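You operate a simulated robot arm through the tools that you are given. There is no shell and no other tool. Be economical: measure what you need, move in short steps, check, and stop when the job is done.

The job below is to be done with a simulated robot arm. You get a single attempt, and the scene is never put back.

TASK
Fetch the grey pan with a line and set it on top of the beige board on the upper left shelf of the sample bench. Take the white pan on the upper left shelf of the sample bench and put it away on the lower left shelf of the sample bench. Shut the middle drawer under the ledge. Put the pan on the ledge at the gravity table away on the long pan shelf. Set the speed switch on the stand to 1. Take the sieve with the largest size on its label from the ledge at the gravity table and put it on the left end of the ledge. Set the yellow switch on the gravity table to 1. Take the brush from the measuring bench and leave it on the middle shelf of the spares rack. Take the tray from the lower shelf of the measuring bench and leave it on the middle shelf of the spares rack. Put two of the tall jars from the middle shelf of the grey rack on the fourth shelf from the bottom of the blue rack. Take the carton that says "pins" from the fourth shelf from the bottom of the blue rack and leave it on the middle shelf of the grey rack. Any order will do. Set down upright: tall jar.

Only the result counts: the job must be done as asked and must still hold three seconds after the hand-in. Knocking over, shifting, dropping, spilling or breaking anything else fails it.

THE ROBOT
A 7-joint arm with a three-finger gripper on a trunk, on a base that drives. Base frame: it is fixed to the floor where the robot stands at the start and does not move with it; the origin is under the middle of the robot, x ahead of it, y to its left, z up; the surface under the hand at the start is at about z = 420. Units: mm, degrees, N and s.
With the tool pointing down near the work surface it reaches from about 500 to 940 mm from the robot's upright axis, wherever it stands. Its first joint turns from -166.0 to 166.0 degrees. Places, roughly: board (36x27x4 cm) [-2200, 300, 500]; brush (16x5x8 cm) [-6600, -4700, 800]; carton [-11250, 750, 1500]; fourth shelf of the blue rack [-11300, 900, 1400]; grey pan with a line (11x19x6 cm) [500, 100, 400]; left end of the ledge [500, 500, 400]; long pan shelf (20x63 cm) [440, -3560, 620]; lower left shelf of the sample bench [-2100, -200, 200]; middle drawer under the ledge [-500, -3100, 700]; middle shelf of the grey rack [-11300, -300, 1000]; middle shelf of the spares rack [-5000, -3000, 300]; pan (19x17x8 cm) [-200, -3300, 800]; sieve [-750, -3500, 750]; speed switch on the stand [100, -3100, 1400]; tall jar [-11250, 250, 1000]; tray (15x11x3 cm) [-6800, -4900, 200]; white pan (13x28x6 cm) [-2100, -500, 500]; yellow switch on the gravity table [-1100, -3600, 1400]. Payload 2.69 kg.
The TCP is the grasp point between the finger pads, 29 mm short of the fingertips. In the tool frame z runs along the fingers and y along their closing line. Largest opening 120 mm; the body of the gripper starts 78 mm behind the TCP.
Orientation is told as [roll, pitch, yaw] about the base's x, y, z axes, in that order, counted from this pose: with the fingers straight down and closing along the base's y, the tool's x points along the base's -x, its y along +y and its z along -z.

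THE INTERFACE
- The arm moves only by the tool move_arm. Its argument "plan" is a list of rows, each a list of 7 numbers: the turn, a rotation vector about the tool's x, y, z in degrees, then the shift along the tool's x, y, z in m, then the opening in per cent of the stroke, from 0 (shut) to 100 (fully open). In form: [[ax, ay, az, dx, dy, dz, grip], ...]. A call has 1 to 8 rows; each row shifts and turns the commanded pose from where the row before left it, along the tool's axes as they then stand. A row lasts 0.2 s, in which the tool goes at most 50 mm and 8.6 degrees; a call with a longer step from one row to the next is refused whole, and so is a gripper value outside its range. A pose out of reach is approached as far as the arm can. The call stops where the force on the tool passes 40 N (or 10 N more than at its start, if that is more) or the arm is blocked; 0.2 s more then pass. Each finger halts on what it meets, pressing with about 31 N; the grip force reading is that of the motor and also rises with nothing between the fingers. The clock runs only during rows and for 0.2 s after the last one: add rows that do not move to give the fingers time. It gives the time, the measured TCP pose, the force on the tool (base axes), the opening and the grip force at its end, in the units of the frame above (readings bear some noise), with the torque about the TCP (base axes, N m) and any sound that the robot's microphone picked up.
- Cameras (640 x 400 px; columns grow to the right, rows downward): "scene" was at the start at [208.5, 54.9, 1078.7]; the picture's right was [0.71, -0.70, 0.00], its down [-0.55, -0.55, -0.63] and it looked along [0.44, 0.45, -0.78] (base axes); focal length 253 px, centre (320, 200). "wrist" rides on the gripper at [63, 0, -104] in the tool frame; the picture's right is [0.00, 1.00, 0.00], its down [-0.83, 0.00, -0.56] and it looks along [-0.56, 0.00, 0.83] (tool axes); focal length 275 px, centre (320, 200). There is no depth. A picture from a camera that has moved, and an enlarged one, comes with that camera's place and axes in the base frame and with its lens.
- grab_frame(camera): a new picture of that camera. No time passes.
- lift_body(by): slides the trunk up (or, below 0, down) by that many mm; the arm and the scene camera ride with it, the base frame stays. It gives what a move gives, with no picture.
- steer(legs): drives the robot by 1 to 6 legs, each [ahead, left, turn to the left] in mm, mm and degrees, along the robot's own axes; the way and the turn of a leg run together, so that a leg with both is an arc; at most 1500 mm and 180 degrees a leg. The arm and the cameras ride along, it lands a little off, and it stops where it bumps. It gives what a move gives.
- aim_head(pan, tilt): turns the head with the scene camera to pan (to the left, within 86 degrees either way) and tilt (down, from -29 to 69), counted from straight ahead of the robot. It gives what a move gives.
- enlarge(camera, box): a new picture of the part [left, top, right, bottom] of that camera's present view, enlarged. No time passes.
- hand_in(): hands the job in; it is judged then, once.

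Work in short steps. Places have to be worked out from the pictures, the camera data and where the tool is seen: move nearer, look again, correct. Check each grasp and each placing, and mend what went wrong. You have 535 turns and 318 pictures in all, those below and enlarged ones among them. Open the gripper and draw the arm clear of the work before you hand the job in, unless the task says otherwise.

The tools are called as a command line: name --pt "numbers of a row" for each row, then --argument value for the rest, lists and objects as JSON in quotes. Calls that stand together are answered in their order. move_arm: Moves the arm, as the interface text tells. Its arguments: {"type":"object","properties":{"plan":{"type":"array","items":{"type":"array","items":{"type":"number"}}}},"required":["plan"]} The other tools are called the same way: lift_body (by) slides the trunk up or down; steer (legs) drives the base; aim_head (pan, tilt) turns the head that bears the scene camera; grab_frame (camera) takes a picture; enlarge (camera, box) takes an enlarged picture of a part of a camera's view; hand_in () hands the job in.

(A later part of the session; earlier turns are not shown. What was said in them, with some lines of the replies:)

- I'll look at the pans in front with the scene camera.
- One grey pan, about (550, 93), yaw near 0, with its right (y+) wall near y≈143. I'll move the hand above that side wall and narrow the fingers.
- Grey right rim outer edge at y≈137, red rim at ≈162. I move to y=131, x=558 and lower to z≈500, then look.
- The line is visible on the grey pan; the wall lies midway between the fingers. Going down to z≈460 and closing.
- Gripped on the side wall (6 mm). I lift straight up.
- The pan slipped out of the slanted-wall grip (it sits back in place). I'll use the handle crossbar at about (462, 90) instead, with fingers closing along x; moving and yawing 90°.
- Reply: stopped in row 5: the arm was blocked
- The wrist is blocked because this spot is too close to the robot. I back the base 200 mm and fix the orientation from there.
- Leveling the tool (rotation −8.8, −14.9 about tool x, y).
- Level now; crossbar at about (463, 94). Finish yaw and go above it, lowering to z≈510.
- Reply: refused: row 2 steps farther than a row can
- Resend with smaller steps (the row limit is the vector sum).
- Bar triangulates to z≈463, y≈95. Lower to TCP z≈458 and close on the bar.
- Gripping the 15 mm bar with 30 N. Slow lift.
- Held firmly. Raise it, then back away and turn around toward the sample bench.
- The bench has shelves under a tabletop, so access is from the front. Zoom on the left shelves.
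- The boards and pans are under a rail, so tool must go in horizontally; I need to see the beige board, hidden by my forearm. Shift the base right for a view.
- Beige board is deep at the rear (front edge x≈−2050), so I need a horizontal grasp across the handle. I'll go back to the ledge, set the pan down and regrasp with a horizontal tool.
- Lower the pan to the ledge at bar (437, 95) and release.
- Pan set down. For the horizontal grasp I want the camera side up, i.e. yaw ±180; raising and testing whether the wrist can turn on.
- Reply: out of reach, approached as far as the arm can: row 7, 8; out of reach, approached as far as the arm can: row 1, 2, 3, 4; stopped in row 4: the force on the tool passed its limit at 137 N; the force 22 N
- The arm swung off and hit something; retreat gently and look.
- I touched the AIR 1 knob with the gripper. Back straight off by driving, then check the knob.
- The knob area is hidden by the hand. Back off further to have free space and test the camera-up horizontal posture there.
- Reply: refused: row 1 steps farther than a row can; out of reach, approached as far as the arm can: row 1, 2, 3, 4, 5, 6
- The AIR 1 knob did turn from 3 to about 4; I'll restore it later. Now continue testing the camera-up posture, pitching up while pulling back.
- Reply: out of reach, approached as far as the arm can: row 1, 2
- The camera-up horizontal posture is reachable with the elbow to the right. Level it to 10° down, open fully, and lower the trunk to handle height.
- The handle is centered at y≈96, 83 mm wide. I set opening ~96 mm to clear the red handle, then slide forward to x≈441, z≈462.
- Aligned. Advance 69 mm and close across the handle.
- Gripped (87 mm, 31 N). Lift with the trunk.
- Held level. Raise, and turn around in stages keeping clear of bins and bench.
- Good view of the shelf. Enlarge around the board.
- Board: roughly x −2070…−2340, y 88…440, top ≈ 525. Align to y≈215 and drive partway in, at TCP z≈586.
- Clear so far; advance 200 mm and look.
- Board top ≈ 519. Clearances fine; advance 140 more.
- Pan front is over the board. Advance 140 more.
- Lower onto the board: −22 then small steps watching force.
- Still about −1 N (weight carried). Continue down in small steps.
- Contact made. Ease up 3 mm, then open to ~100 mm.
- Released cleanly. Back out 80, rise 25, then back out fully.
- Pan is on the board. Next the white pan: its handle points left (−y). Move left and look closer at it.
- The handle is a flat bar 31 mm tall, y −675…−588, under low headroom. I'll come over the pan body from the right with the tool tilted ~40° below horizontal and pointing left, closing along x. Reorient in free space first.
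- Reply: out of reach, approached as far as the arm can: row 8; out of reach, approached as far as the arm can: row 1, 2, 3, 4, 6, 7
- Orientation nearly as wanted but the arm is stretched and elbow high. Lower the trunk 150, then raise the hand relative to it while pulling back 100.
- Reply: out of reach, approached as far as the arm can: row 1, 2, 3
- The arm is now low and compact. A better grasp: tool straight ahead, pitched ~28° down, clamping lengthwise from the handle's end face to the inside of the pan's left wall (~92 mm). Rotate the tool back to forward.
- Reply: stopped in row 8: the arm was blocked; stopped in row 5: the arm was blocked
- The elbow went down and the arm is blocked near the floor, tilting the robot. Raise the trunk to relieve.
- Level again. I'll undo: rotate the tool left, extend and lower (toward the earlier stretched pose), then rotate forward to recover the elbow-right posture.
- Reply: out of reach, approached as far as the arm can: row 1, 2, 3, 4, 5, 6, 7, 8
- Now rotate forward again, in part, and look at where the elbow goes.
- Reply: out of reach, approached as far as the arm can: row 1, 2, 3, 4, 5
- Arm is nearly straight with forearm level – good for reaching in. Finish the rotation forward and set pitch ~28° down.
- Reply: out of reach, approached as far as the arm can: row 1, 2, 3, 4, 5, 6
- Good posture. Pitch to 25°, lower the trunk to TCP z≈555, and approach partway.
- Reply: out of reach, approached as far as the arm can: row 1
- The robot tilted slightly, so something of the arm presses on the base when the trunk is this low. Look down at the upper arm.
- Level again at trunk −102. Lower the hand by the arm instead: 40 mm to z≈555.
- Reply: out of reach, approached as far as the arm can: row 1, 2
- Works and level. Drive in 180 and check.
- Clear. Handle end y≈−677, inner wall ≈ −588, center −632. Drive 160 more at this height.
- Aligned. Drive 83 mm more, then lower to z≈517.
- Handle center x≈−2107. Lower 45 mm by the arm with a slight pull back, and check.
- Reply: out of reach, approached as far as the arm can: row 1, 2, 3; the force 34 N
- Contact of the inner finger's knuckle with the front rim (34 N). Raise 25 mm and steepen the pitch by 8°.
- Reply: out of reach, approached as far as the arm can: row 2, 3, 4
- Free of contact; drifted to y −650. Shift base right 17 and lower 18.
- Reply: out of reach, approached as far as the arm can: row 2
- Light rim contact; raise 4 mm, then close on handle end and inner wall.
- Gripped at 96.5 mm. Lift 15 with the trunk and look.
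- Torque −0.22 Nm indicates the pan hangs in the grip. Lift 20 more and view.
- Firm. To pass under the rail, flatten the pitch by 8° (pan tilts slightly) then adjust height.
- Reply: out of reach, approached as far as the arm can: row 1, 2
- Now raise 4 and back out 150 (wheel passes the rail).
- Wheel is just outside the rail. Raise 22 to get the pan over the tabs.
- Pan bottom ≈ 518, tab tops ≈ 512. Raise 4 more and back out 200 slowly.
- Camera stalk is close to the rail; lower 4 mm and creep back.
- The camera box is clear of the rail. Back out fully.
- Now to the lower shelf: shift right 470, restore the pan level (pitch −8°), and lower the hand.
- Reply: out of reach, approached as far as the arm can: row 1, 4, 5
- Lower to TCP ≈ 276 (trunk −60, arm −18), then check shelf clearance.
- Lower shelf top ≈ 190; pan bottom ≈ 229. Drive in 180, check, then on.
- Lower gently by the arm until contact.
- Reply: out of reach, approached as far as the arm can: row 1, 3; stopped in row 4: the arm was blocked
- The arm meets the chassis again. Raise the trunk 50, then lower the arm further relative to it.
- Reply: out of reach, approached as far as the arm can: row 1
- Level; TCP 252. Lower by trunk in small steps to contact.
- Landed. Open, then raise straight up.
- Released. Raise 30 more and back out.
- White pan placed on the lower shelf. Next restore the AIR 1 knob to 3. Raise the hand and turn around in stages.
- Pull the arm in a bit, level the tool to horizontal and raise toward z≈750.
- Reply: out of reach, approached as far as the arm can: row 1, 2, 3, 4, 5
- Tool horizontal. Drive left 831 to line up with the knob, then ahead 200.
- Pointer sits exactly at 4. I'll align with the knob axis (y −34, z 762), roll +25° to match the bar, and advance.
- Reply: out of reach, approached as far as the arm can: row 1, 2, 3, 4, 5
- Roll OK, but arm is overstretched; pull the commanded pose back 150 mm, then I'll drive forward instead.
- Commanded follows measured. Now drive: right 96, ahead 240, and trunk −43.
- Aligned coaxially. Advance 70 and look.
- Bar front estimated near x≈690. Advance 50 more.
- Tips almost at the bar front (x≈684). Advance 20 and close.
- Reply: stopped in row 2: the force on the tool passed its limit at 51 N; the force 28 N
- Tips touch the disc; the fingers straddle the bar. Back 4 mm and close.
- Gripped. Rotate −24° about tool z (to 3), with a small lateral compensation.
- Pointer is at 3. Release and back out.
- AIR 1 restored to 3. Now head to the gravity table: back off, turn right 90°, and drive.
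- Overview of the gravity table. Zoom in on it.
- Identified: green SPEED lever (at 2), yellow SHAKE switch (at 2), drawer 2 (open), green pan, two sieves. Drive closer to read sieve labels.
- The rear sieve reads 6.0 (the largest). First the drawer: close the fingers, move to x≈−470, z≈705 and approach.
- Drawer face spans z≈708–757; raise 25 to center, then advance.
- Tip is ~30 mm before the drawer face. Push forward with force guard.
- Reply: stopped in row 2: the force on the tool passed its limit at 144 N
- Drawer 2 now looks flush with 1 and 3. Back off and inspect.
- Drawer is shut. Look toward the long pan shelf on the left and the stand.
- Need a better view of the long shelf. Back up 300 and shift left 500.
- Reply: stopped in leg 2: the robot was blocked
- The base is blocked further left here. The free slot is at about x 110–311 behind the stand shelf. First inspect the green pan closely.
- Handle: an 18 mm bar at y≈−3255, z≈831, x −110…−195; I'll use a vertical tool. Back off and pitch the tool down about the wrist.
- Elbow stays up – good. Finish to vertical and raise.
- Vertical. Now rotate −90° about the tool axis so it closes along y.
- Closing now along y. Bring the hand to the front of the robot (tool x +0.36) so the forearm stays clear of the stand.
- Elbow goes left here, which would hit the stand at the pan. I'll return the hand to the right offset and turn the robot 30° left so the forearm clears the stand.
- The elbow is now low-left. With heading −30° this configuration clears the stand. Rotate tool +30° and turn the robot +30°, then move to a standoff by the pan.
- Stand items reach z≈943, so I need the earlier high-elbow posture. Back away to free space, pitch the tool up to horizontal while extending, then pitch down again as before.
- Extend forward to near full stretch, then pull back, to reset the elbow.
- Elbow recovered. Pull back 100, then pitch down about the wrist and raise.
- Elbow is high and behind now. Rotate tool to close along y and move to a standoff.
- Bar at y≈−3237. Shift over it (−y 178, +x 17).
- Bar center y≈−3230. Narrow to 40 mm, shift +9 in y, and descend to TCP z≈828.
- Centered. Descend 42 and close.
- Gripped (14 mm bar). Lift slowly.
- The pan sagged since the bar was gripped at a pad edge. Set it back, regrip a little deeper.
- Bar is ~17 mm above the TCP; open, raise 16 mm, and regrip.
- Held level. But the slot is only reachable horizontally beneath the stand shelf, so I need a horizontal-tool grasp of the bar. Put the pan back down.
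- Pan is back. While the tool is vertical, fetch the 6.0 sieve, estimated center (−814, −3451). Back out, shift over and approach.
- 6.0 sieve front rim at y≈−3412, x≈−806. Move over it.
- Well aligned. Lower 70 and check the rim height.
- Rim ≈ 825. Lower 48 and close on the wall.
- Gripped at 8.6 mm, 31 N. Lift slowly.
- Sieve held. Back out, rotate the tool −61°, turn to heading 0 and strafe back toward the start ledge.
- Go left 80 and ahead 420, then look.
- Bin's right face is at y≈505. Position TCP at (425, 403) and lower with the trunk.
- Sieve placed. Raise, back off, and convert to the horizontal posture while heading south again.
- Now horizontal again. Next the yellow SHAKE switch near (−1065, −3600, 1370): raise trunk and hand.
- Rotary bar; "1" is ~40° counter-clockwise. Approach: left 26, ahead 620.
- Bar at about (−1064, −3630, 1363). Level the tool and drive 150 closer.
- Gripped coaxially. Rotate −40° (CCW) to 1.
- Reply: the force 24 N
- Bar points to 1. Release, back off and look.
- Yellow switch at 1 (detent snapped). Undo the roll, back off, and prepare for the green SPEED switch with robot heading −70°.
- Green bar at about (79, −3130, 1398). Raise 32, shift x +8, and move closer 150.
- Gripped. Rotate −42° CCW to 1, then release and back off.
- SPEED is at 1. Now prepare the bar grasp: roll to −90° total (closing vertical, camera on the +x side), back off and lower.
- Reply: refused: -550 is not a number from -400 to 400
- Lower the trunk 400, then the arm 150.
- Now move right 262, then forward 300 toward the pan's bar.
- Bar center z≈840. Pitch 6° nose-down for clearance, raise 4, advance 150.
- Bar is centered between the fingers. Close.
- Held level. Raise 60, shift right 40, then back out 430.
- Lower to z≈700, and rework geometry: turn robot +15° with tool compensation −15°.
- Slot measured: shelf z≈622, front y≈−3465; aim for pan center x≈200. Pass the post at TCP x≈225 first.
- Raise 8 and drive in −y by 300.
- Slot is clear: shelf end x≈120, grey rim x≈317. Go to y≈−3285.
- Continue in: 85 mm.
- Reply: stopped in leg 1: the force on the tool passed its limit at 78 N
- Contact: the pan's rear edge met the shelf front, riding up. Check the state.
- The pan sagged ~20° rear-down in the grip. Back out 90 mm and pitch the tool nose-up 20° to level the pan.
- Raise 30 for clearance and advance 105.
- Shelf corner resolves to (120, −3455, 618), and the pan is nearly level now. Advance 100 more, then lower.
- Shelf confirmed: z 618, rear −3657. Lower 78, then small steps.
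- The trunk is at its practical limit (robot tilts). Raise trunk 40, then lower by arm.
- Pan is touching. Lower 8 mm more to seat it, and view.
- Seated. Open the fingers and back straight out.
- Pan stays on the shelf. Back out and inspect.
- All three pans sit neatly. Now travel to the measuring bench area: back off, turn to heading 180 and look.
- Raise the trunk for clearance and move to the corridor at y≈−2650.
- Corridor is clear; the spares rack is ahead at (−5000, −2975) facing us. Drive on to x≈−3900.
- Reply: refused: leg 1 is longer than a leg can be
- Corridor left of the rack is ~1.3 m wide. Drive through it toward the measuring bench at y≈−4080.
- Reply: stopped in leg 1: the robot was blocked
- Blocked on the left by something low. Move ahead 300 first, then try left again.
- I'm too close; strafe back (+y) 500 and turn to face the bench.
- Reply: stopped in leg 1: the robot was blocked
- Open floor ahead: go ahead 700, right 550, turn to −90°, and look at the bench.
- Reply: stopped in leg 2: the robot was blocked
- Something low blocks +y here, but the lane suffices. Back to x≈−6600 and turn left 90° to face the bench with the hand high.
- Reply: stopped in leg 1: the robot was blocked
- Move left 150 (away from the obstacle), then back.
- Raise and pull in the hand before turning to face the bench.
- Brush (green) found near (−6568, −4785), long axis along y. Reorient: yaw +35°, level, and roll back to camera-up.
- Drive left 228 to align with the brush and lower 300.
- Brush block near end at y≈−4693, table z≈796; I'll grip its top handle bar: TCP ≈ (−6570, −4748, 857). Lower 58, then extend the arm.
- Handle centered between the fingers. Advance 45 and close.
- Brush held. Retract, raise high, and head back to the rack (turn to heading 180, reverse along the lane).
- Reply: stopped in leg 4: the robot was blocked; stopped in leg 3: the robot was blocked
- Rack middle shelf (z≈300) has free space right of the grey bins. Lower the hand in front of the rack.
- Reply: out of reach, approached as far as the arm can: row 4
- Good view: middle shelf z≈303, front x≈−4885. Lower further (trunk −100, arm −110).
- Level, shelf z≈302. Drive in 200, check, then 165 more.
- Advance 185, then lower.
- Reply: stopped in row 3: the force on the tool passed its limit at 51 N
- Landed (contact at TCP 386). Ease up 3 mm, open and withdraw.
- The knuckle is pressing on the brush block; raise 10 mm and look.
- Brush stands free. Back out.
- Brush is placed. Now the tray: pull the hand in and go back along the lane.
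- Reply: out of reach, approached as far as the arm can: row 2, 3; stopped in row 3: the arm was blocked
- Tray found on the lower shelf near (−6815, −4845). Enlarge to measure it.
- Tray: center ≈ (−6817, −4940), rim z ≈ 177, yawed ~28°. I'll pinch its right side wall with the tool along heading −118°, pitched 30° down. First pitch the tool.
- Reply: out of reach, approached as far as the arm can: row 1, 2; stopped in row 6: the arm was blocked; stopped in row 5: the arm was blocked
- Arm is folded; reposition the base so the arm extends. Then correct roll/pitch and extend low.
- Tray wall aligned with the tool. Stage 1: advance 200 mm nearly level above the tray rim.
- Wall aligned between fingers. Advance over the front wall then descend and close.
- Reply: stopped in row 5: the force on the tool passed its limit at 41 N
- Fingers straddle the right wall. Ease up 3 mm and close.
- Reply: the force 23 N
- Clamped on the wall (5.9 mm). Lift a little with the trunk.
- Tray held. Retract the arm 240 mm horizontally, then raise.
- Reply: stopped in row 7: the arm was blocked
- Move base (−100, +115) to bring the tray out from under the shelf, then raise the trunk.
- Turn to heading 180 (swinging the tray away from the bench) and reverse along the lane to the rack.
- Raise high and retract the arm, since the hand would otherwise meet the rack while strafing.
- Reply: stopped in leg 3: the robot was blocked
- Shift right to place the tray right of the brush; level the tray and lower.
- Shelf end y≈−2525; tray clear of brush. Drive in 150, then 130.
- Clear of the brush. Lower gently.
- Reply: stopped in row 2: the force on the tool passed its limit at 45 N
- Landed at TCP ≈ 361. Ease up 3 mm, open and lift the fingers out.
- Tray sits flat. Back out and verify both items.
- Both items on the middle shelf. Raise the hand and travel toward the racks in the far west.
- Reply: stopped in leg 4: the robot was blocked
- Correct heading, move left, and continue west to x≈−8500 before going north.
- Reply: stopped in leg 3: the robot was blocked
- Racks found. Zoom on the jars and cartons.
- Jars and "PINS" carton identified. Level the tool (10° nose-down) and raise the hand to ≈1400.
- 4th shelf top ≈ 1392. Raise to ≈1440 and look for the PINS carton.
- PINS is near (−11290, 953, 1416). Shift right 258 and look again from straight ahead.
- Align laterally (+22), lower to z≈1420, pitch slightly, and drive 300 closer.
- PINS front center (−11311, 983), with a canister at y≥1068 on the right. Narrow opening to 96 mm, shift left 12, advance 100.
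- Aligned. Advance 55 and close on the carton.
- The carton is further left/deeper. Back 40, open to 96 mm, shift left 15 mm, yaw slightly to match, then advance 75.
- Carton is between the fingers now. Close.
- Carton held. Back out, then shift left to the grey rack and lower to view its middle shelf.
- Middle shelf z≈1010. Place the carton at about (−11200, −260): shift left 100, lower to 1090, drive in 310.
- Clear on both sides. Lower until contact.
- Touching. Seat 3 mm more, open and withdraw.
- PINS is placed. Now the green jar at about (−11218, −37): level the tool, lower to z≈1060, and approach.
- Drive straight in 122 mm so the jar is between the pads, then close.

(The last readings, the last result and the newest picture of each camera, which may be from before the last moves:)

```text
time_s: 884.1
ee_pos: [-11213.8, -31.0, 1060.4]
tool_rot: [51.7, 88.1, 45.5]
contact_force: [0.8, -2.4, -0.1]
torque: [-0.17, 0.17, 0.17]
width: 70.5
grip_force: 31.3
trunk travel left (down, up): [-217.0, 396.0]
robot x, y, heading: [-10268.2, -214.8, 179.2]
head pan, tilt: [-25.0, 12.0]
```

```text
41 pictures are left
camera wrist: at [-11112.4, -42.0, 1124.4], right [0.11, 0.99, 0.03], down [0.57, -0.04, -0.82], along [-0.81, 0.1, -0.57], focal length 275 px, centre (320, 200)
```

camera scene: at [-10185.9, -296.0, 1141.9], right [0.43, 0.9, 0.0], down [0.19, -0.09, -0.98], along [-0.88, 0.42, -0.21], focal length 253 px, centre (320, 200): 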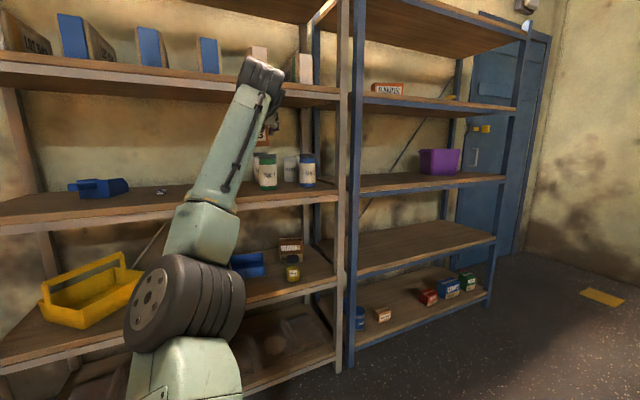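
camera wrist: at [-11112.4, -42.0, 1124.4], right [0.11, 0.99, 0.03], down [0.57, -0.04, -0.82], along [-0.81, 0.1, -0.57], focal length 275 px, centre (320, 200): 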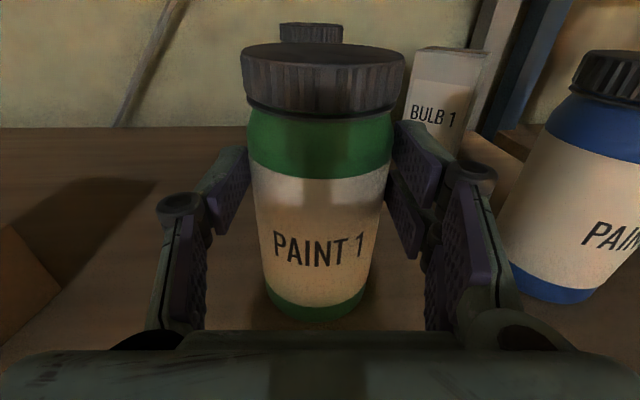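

Gripped. Lift 40 and check.

lift_body --by 40

steer --legs '[[-330, 0, 0]]'

grab_frame --camera "wrist"

```text
time_s: 884.9
ee_pos: [-11214.6, -29.8, 1099.5]
tool_rot: [49.7, 88.1, 43.3]
contact_force: [0.4, 0.4, -6.2]
torque: [0.01, -0.17, 0.03]
width: 70.0
grip_force: 31.0
trunk travel left (down, up): [-257.0, 356.0]
robot x, y, heading: [-10267.8, -208.7, 179.5]
head pan, tilt: [-25.0, 12.0]
```

```text
time_s: 887.1
ee_pos: [-10890.2, -34.0, 1098.5]
tool_rot: [50.4, 88.1, 44.2]
contact_force: [-0.4, -0.6, -6.4]
torque: [0.02, -0.15, -0.03]
width: 69.9
grip_force: 31.0
trunk travel left (down, up): [-257.0, 356.0]
robot x, y, heading: [-9946.2, -213.0, 179.3]
head pan, tilt: [-25.0, 12.0]
```

```text
40 pictures are left
camera wrist: at [-10789.3, -45.7, 1163.7], right [0.11, 0.99, 0.03], down [0.57, -0.04, -0.82], along [-0.81, 0.1, -0.57], focal length 275 px, centre (320, 200)
```

wrist: 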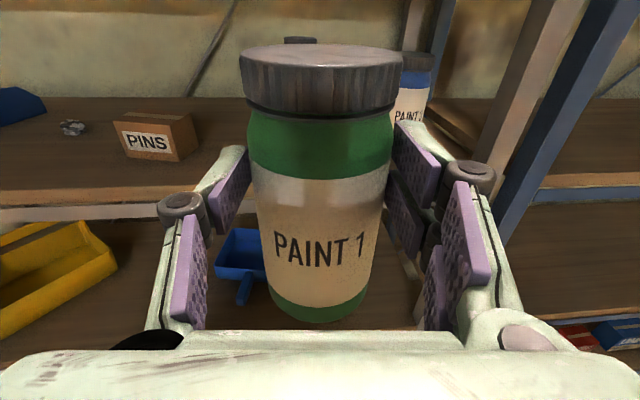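

Jar held (6 N). Raise to ≈1505, shift right to y≈955 in front of the blue rack.

lift_body --by 356

move_arm --pt "0 0 0 0.025 0 0 45" --pt "0 0 0 0.025 0 0 45" --pt "0 0 0 0 0 0 45"

steer --legs '[[0, -960, 0]]'

grab_frame --camera "wrist"

```text
time_s: 890.5
ee_pos: [-10892.1, -33.9, 1455.8]
tool_rot: [49.8, 88.0, 43.6]
contact_force: [0.7, 0.3, -4.8]
torque: [-0.05, -0.14, 0.05]
width: 69.6
grip_force: 31.0
trunk travel left (down, up): [-613.0, 0.0]
robot x, y, heading: [-9948.1, -216.8, 179.0]
head pan, tilt: [-25.0, 12.0]
```

```text
time_s: 891.4
ee_pos: [-10893.9, -34.6, 1504.1]
tool_rot: [49.0, 88.0, 42.9]
contact_force: [0.2, 0.3, -6.0]
torque: [0.0, -0.16, 0.01]
width: 69.9
grip_force: 31.5
trunk travel left (down, up): [-613.0, 0.0]
robot x, y, heading: [-9946.8, -213.3, 179.2]
head pan, tilt: [-25.0, 12.0]
```

```text
time_s: 899.2
ee_pos: [-10884.6, 926.9, 1504.4]
tool_rot: [49.9, 87.9, 44.0]
contact_force: [-0.5, -0.3, -5.5]
torque: [-0.02, -0.17, 0.01]
width: 69.8
grip_force: 31.0
trunk travel left (down, up): [-613.0, 0.0]
robot x, y, heading: [-9936.3, 749.3, 179.6]
head pan, tilt: [-25.0, 12.0]
```

```text
39 pictures are left
camera wrist: at [-10783.0, 916.3, 1569.0], right [0.1, 0.99, 0.03], down [0.57, -0.03, -0.82], along [-0.81, 0.1, -0.57], focal length 275 px, centre (320, 200)
```

wrist: 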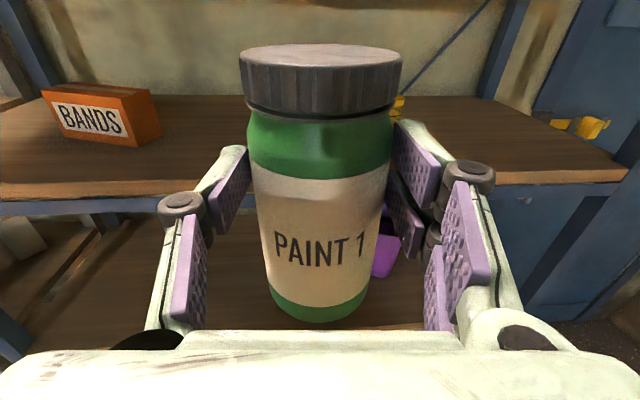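

Path is clear. Drive in 275, then lower to ≈1466.

steer --legs '[[275, 0, 0]]'

lift_body --by -28

grab_frame --camera "wrist"

```text
time_s: 901.1
ee_pos: [-11158.0, 936.2, 1503.5]
tool_rot: [48.7, 88.0, 42.5]
contact_force: [-0.9, 0.1, -6.7]
torque: [-0.02, -0.14, -0.01]
width: 69.5
grip_force: 30.9
trunk travel left (down, up): [-613.0, 0.0]
robot x, y, heading: [-10211.9, 753.8, 179.4]
head pan, tilt: [-25.0, 12.0]
```

```text
time_s: 901.9
ee_pos: [-11156.5, 935.5, 1475.6]
tool_rot: [49.4, 87.9, 43.2]
contact_force: [1.1, -0.2, -6.5]
torque: [-0.03, -0.21, 0.02]
width: 69.3
grip_force: 30.8
trunk travel left (down, up): [-585.0, 28.0]
robot x, y, heading: [-10209.5, 755.0, 179.3]
head pan, tilt: [-25.0, 12.0]
```

```text
38 pictures are left
camera wrist: at [-11055.4, 924.2, 1541.0], right [0.11, 0.99, 0.03], down [0.57, -0.04, -0.82], along [-0.81, 0.11, -0.57], focal length 275 px, centre (320, 200)
```

wrist: 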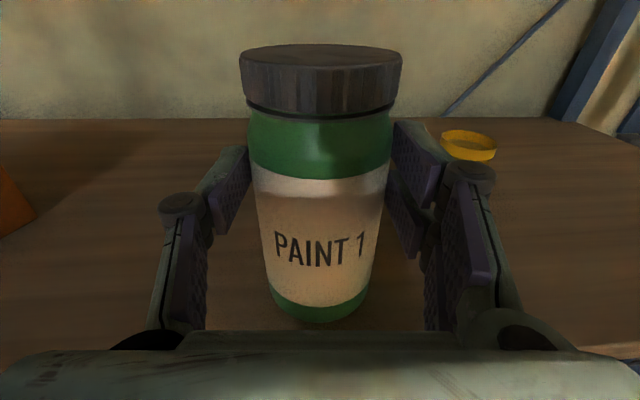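

lift_body --by -7

lift_body --by -4

lift_body --by -4

```text
time_s: 902.4
ee_pos: [-11156.6, 936.4, 1470.5]
tool_rot: [53.3, 88.3, 47.1]
contact_force: [-1.0, 0.1, 3.1]
torque: [-0.19, 0.2, -0.04]
width: 69.5
grip_force: 31.2
trunk travel left (down, up): [-578.0, 35.0]
robot x, y, heading: [-10207.9, 753.9, 179.3]
head pan, tilt: [-25.0, 12.0]
```

```text
time_s: 903.0
ee_pos: [-11153.3, 936.6, 1470.7]
tool_rot: [61.9, 88.3, 55.8]
contact_force: [-6.8, 2.1, 19.2]
torque: [-0.39, 0.82, -0.03]
width: 69.8
grip_force: 30.6
trunk travel left (down, up): [-574.0, 39.0]
robot x, y, heading: [-10212.7, 756.7, 179.2]
head pan, tilt: [-25.0, 12.0]
```

```text
time_s: 903.5
ee_pos: [-11154.3, 936.6, 1461.9]
tool_rot: [50.5, 88.0, 44.4]
contact_force: [5.2, 0.6, 8.3]
torque: [-0.29, -0.01, 0.06]
width: 69.5
grip_force: 24.8
trunk travel left (down, up): [-570.0, 43.0]
robot x, y, heading: [-10211.0, 756.6, 179.3]
head pan, tilt: [-25.0, 12.0]
```

Seated. Ease up 3 and open; then back out.

lift_body --by 2

move_arm --pt "0 0 0 0 0 0 65" --pt "0 0 0 0 0 0 75" --pt "0 0 0 0 0 0 80" --pt "0 0 0 0 0 0 80"

grab_frame --camera "wrist"

```text
time_s: 904.0
ee_pos: [-11156.8, 935.9, 1462.8]
tool_rot: [47.6, 88.0, 41.5]
contact_force: [3.2, -0.5, 3.0]
torque: [-0.09, -0.05, -0.01]
width: 69.1
grip_force: 31.0
trunk travel left (down, up): [-572.0, 41.0]
robot x, y, heading: [-10210.6, 755.2, 179.2]
head pan, tilt: [-25.0, 12.0]
```

```text
time_s: 905.0
ee_pos: [-11156.7, 936.2, 1463.4]
tool_rot: [50.1, 87.9, 43.9]
contact_force: [0.8, 0.7, -0.3]
torque: [0.0, 0.01, 0.01]
width: 95.9
grip_force: 0.0
trunk travel left (down, up): [-572.0, 41.0]
robot x, y, heading: [-10208.6, 754.2, 179.4]
head pan, tilt: [-25.0, 12.0]
```

```text
37 pictures are left
camera wrist: at [-11055.0, 924.1, 1528.3], right [0.11, 0.99, 0.03], down [0.57, -0.04, -0.82], along [-0.81, 0.11, -0.57], focal length 275 px, centre (320, 200)
```

wrist: 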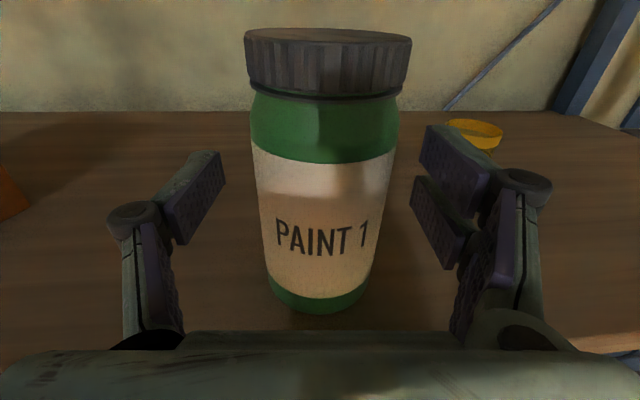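

Jar stands. Back out and go for the blue jar (PAINT 3) near (−11215, 128).

steer --legs '[[-300, 0, 0], [0, 810, 0]]'

lift_body --by -400

grab_frame --camera "wrist"

```text
time_s: 913.4
ee_pos: [-10868.3, 112.2, 1464.1]
tool_rot: [50.2, 88.0, 44.1]
contact_force: [-0.2, 0.2, 0.0]
torque: [0.01, -0.01, 0.01]
width: 96.0
grip_force: 0.1
trunk travel left (down, up): [-572.0, 41.0]
robot x, y, heading: [-9919.6, -69.0, 179.3]
head pan, tilt: [-25.0, 12.0]
```

```text
time_s: 917.2
ee_pos: [-10869.3, 111.4, 1063.6]
tool_rot: [50.3, 88.1, 44.0]
contact_force: [0.0, 0.3, -0.3]
torque: [-0.05, 0.04, 0.0]
width: 96.1
grip_force: 0.1
trunk travel left (down, up): [-172.0, 441.0]
robot x, y, heading: [-9919.1, -73.6, 179.2]
head pan, tilt: [-25.0, 12.0]
```

```text
36 pictures are left
camera wrist: at [-10766.8, 99.3, 1128.4], right [0.11, 0.99, 0.03], down [0.57, -0.04, -0.82], along [-0.81, 0.11, -0.57], focal length 275 px, centre (320, 200)
```

wrist: 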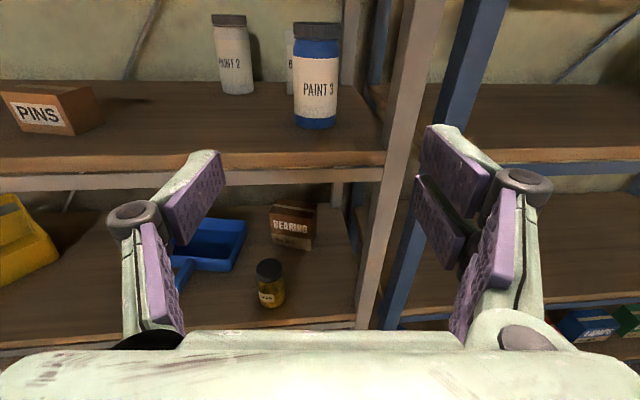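

Blue jar center ≈ (−11202, 146); post edge y≈221. Narrow to 90 mm, shift right 35, approach 210.

move_arm --pt "0 0 0 0 0 0 75" --pt "0 0 0 0 0 0 75"

steer --legs '[[0, -34, 0.8], [210, 0, 0]]'

grab_frame --camera "wrist"

```text
time_s: 917.8
ee_pos: [-10868.9, 110.8, 1064.0]
tool_rot: [50.2, 88.0, 44.0]
contact_force: [0.6, 0.3, 0.1]
torque: [0.0, -0.05, 0.01]
width: 90.0
grip_force: 0.0
trunk travel left (down, up): [-172.0, 441.0]
robot x, y, heading: [-9922.3, -69.2, 179.3]
head pan, tilt: [-25.0, 12.0]
```

```text
time_s: 920.0
ee_pos: [-11078.7, 131.6, 1064.2]
tool_rot: [50.5, 87.9, 45.1]
contact_force: [0.1, 1.0, -0.6]
torque: [0.02, 0.0, 0.02]
width: 90.1
grip_force: 0.0
trunk travel left (down, up): [-172.0, 441.0]
robot x, y, heading: [-10130.4, -39.3, -180.2]
head pan, tilt: [-25.0, 12.0]
```

```text
35 pictures are left
camera wrist: at [-10976.6, 120.7, 1128.5], right [0.09, 1.0, 0.03], down [0.57, -0.03, -0.82], along [-0.81, 0.09, -0.57], focal length 275 px, centre (320, 200)
```

wrist: 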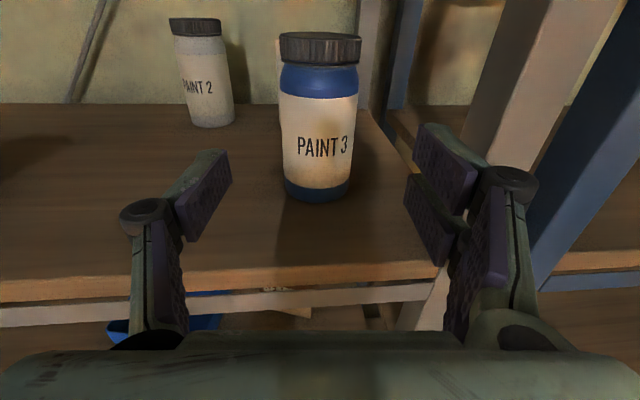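

steer --legs '[[134, -10, 0]]'

grab_frame --camera "wrist"

```text
time_s: 921.3
ee_pos: [-11211.1, 138.0, 1064.6]
tool_rot: [50.6, 88.0, 45.4]
contact_force: [-0.3, 0.3, 0.2]
torque: [-0.01, 0.01, 0.06]
width: 90.1
grip_force: 0.0
trunk travel left (down, up): [-172.0, 441.0]
robot x, y, heading: [-10264.8, -28.3, -179.9]
head pan, tilt: [-25.0, 12.0]
```

```text
34 pictures are left
camera wrist: at [-11109.8, 128.9, 1128.5], right [0.09, 1.0, 0.03], down [0.57, -0.03, -0.82], along [-0.81, 0.09, -0.57], focal length 275 px, centre (320, 200)
```

wrist: 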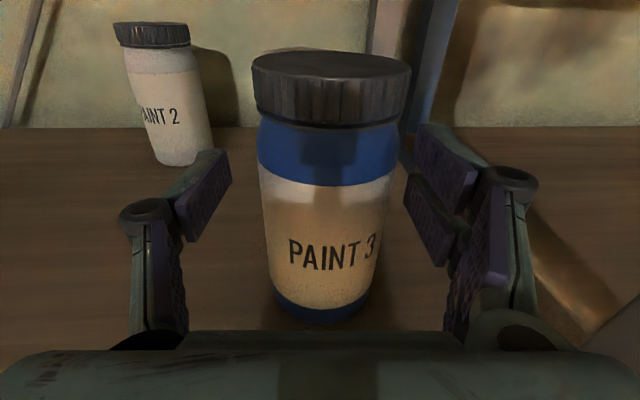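

Jar is between the pads. Close and lift.

move_arm --pt "0 0 0 0 0.004 0 70" --pt "0 0 0 0 0 0 55" --pt "0 0 0 0 0 0 45" --pt "0 0 0 0 0 0 45" --pt "0 0 0 0 0 0 45"

lift_body --by 40

grab_frame --camera "wrist"

```text
time_s: 922.5
ee_pos: [-11211.9, 143.0, 1062.7]
tool_rot: [50.6, 88.0, 45.4]
contact_force: [-0.4, -2.3, -0.3]
torque: [-0.15, 0.13, 0.11]
width: 70.2
grip_force: 30.8
trunk travel left (down, up): [-172.0, 441.0]
robot x, y, heading: [-10262.5, -26.4, -180.1]
head pan, tilt: [-25.0, 12.0]
```

```text
time_s: 923.4
ee_pos: [-11212.1, 144.2, 1102.1]
tool_rot: [48.5, 88.1, 43.2]
contact_force: [-0.9, -0.5, -6.5]
torque: [0.0, -0.19, -0.05]
width: 69.5
grip_force: 31.2
trunk travel left (down, up): [-212.0, 401.0]
robot x, y, heading: [-10265.2, -30.0, -179.7]
head pan, tilt: [-25.0, 12.0]
```

```text
33 pictures are left
camera wrist: at [-11110.4, 133.6, 1167.2], right [0.09, 1.0, 0.03], down [0.58, -0.03, -0.82], along [-0.81, 0.09, -0.57], focal length 275 px, centre (320, 200)
```

wrist: 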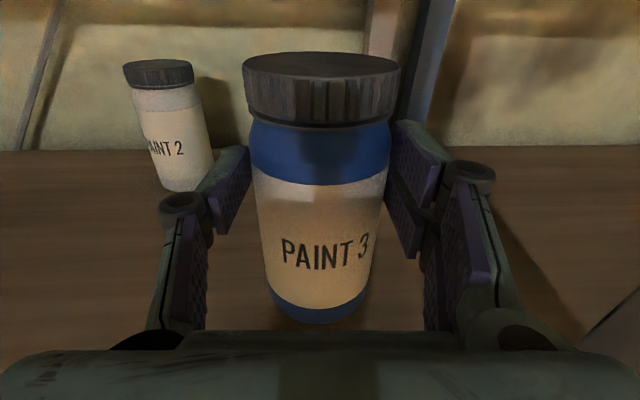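

Held. Back out, raise, and move in front of the blue rack at y≈815.

steer --legs '[[-320, 0, 0]]'

lift_body --by 400

steer --legs '[[0, -668, 0]]'

grab_frame --camera "wrist"

```text
time_s: 925.5
ee_pos: [-10887.7, 143.6, 1104.0]
tool_rot: [49.2, 88.0, 43.9]
contact_force: [0.8, -0.2, -5.9]
torque: [-0.03, -0.18, 0.0]
width: 69.4
grip_force: 30.4
trunk travel left (down, up): [-212.0, 401.0]
robot x, y, heading: [-9938.7, -24.9, -179.6]
head pan, tilt: [-25.0, 12.0]
```

```text
time_s: 929.3
ee_pos: [-10888.9, 142.7, 1503.3]
tool_rot: [48.7, 88.0, 43.6]
contact_force: [-0.3, 0.7, -6.1]
torque: [-0.01, -0.22, 0.03]
width: 69.3
grip_force: 31.6
trunk travel left (down, up): [-612.0, 1.0]
robot x, y, heading: [-9939.9, -25.9, -179.7]
head pan, tilt: [-25.0, 12.0]
```

```text
time_s: 934.9
ee_pos: [-10890.6, 803.1, 1502.6]
tool_rot: [48.7, 88.0, 43.4]
contact_force: [0.4, -0.5, -6.5]
torque: [-0.05, -0.2, -0.01]
width: 69.3
grip_force: 31.1
trunk travel left (down, up): [-612.0, 1.0]
robot x, y, heading: [-9943.7, 631.6, -179.8]
head pan, tilt: [-25.0, 12.0]
```

```text
32 pictures are left
camera wrist: at [-10789.6, 792.6, 1567.4], right [0.09, 1.0, 0.03], down [0.57, -0.03, -0.82], along [-0.81, 0.09, -0.57], focal length 275 px, centre (320, 200)
```

wrist: 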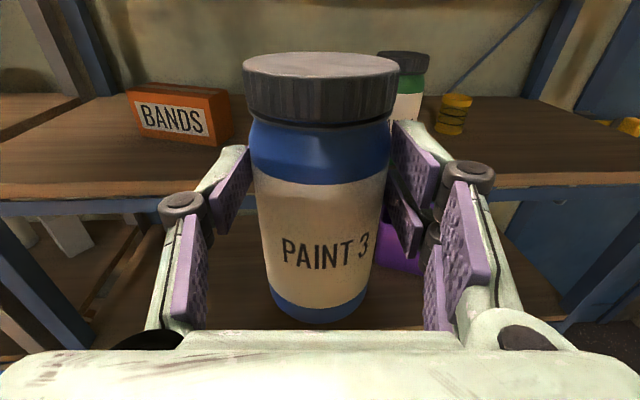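

Gap between BANDS and green jar is fine at y≈803. Drive in 268 and lower.

steer --legs '[[268, 0, 0]]'

lift_body --by -22

grab_frame --camera "wrist"

```text
time_s: 936.8
ee_pos: [-11161.1, 797.0, 1500.8]
tool_rot: [47.7, 87.9, 42.6]
contact_force: [-1.4, 0.0, -6.2]
torque: [0.0, -0.16, -0.01]
width: 69.4
grip_force: 30.7
trunk travel left (down, up): [-612.0, 1.0]
robot x, y, heading: [-10213.0, 632.4, -179.8]
head pan, tilt: [-25.0, 12.0]
```

```text
time_s: 937.5
ee_pos: [-11160.7, 798.0, 1480.1]
tool_rot: [48.4, 88.0, 43.2]
contact_force: [-0.2, -0.5, -5.0]
torque: [-0.04, -0.2, 0.04]
width: 69.0
grip_force: 30.9
trunk travel left (down, up): [-590.0, 23.0]
robot x, y, heading: [-10209.8, 628.6, -179.7]
head pan, tilt: [-25.0, 12.0]
```

```text
31 pictures are left
camera wrist: at [-11059.7, 788.1, 1545.4], right [0.09, 1.0, 0.03], down [0.58, -0.03, -0.82], along [-0.81, 0.09, -0.58], focal length 275 px, centre (320, 200)
```

wrist: 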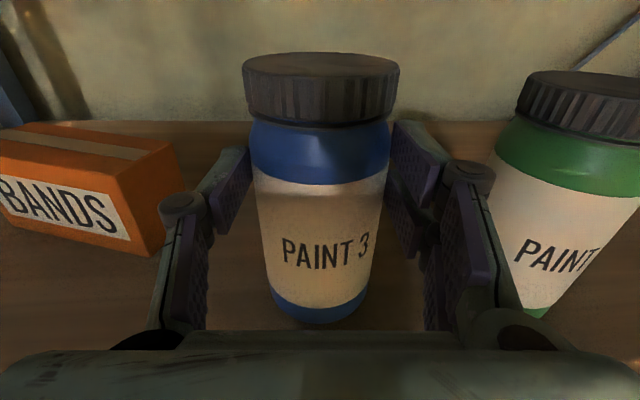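

lift_body --by -6

lift_body --by -3

lift_body --by -3

```text
time_s: 938.0
ee_pos: [-11161.7, 798.6, 1476.1]
tool_rot: [49.2, 88.0, 44.2]
contact_force: [0.9, -0.7, -3.4]
torque: [-0.11, -0.13, 0.0]
width: 69.2
grip_force: 31.4
trunk travel left (down, up): [-584.0, 29.0]
robot x, y, heading: [-10212.9, 628.7, -179.8]
head pan, tilt: [-25.0, 12.0]
```

```text
time_s: 938.6
ee_pos: [-11159.6, 798.0, 1473.5]
tool_rot: [54.9, 88.3, 49.8]
contact_force: [-2.7, 0.0, 7.8]
torque: [-0.32, 0.55, -0.06]
width: 69.1
grip_force: 30.6
trunk travel left (down, up): [-581.0, 32.0]
robot x, y, heading: [-10210.1, 628.0, -179.4]
head pan, tilt: [-25.0, 12.0]
```

```text
time_s: 939.1
ee_pos: [-11157.5, 797.8, 1472.9]
tool_rot: [58.2, 88.3, 52.9]
contact_force: [0.0, 1.1, 17.9]
torque: [-0.49, 0.38, 0.02]
width: 68.2
grip_force: 31.6
trunk travel left (down, up): [-578.0, 35.0]
robot x, y, heading: [-10214.6, 627.5, -179.8]
head pan, tilt: [-25.0, 12.0]
```

Seated. Ease up 3, open, verify, and back out.

lift_body --by 3

move_arm --pt "0 0 0 0 0 0 65" --pt "0 0 0 0 0 0 73" --pt "0 0 0 0 0 0 78" --pt "0 0 0 0 0 0 78"

steer --legs '[[-330, 0, 0]]'

grab_frame --camera "wrist"

```text
time_s: 939.6
ee_pos: [-11158.8, 798.6, 1473.1]
tool_rot: [50.8, 87.9, 45.6]
contact_force: [6.9, 0.4, 10.1]
torque: [-0.34, -0.22, 0.11]
width: 68.2
grip_force: 31.2
trunk travel left (down, up): [-581.0, 32.0]
robot x, y, heading: [-10213.3, 632.0, -179.8]
head pan, tilt: [-25.0, 12.0]
```

```text
time_s: 940.6
ee_pos: [-11161.7, 797.3, 1471.6]
tool_rot: [48.7, 88.1, 43.7]
contact_force: [0.1, 0.3, -0.2]
torque: [-0.02, -0.05, -0.01]
width: 93.5
grip_force: 0.1
trunk travel left (down, up): [-581.0, 32.0]
robot x, y, heading: [-10208.2, 628.8, -179.8]
head pan, tilt: [-25.0, 12.0]
```

```text
time_s: 942.8
ee_pos: [-10832.3, 797.0, 1472.5]
tool_rot: [50.0, 87.9, 45.1]
contact_force: [0.6, -0.4, 0.4]
torque: [-0.03, -0.02, 0.01]
width: 93.6
grip_force: 0.1
trunk travel left (down, up): [-581.0, 32.0]
robot x, y, heading: [-9882.6, 631.9, -179.3]
head pan, tilt: [-25.0, 12.0]
```

```text
30 pictures are left
camera wrist: at [-10730.3, 787.4, 1537.3], right [0.08, 1.0, 0.03], down [0.57, -0.02, -0.82], along [-0.81, 0.09, -0.57], focal length 275 px, centre (320, 200)
```

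wrist: 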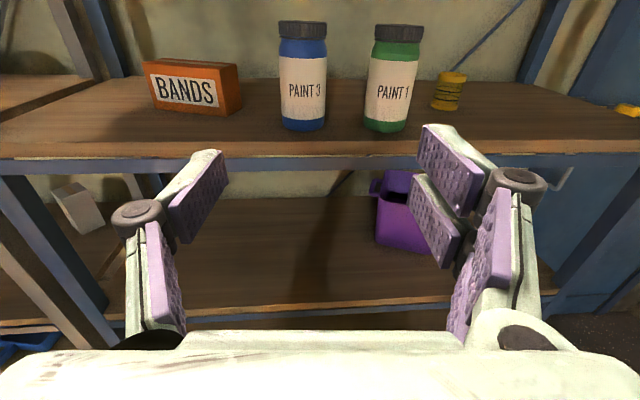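

Both jars stand upright on the 4th shelf. Final check of the racks with the head camera.

aim_head --pan 5 --tilt 12

grab_frame --camera "scene"

```text
time_s: 943.7
ee_pos: [-10832.0, 796.4, 1472.0]
tool_rot: [49.3, 88.0, 44.5]
contact_force: [0.3, 0.0, 0.1]
torque: [-0.01, 0.01, 0.02]
width: 93.5
grip_force: 0.1
trunk travel left (down, up): [-581.0, 32.0]
robot x, y, heading: [-9882.4, 631.1, -179.1]
head pan, tilt: [5.0, 12.0]
```

```text
29 pictures are left
camera scene: at [-10133.5, 622.8, 1369.9], right [-0.1, 1.0, 0.0], down [0.21, 0.02, -0.98], along [-0.97, -0.09, -0.21], focal length 253 px, centre (320, 200)
```

scene: 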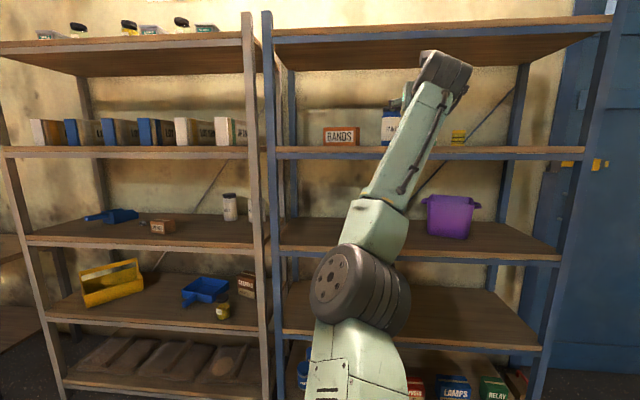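

Everything asked is done, the gripper is open and the arm is clear of the racks. Handing in.

hand_in

```text
The job is handed in.
```

I carried out all eleven jobs and handed the work in. The last pictures show each item in its place, but I haven't been told how it was judged.

- **Knocked dial:** while turning the arm I hit the yellow AIR 1 dial by the starting ledge and moved it from 3 to 4. I turned it back to 3, and it read 3 afterwards.
- **Sieve position:** I put the 6.0 sieve between the blue-striped bin and the red pan, at about y = 410, because the bin takes up the very end of the ledge.
- **Base stops:** the base was blocked several times on the way to the measuring bench and the far racks. I couldn't see what it touched, and I saw nothing moved.
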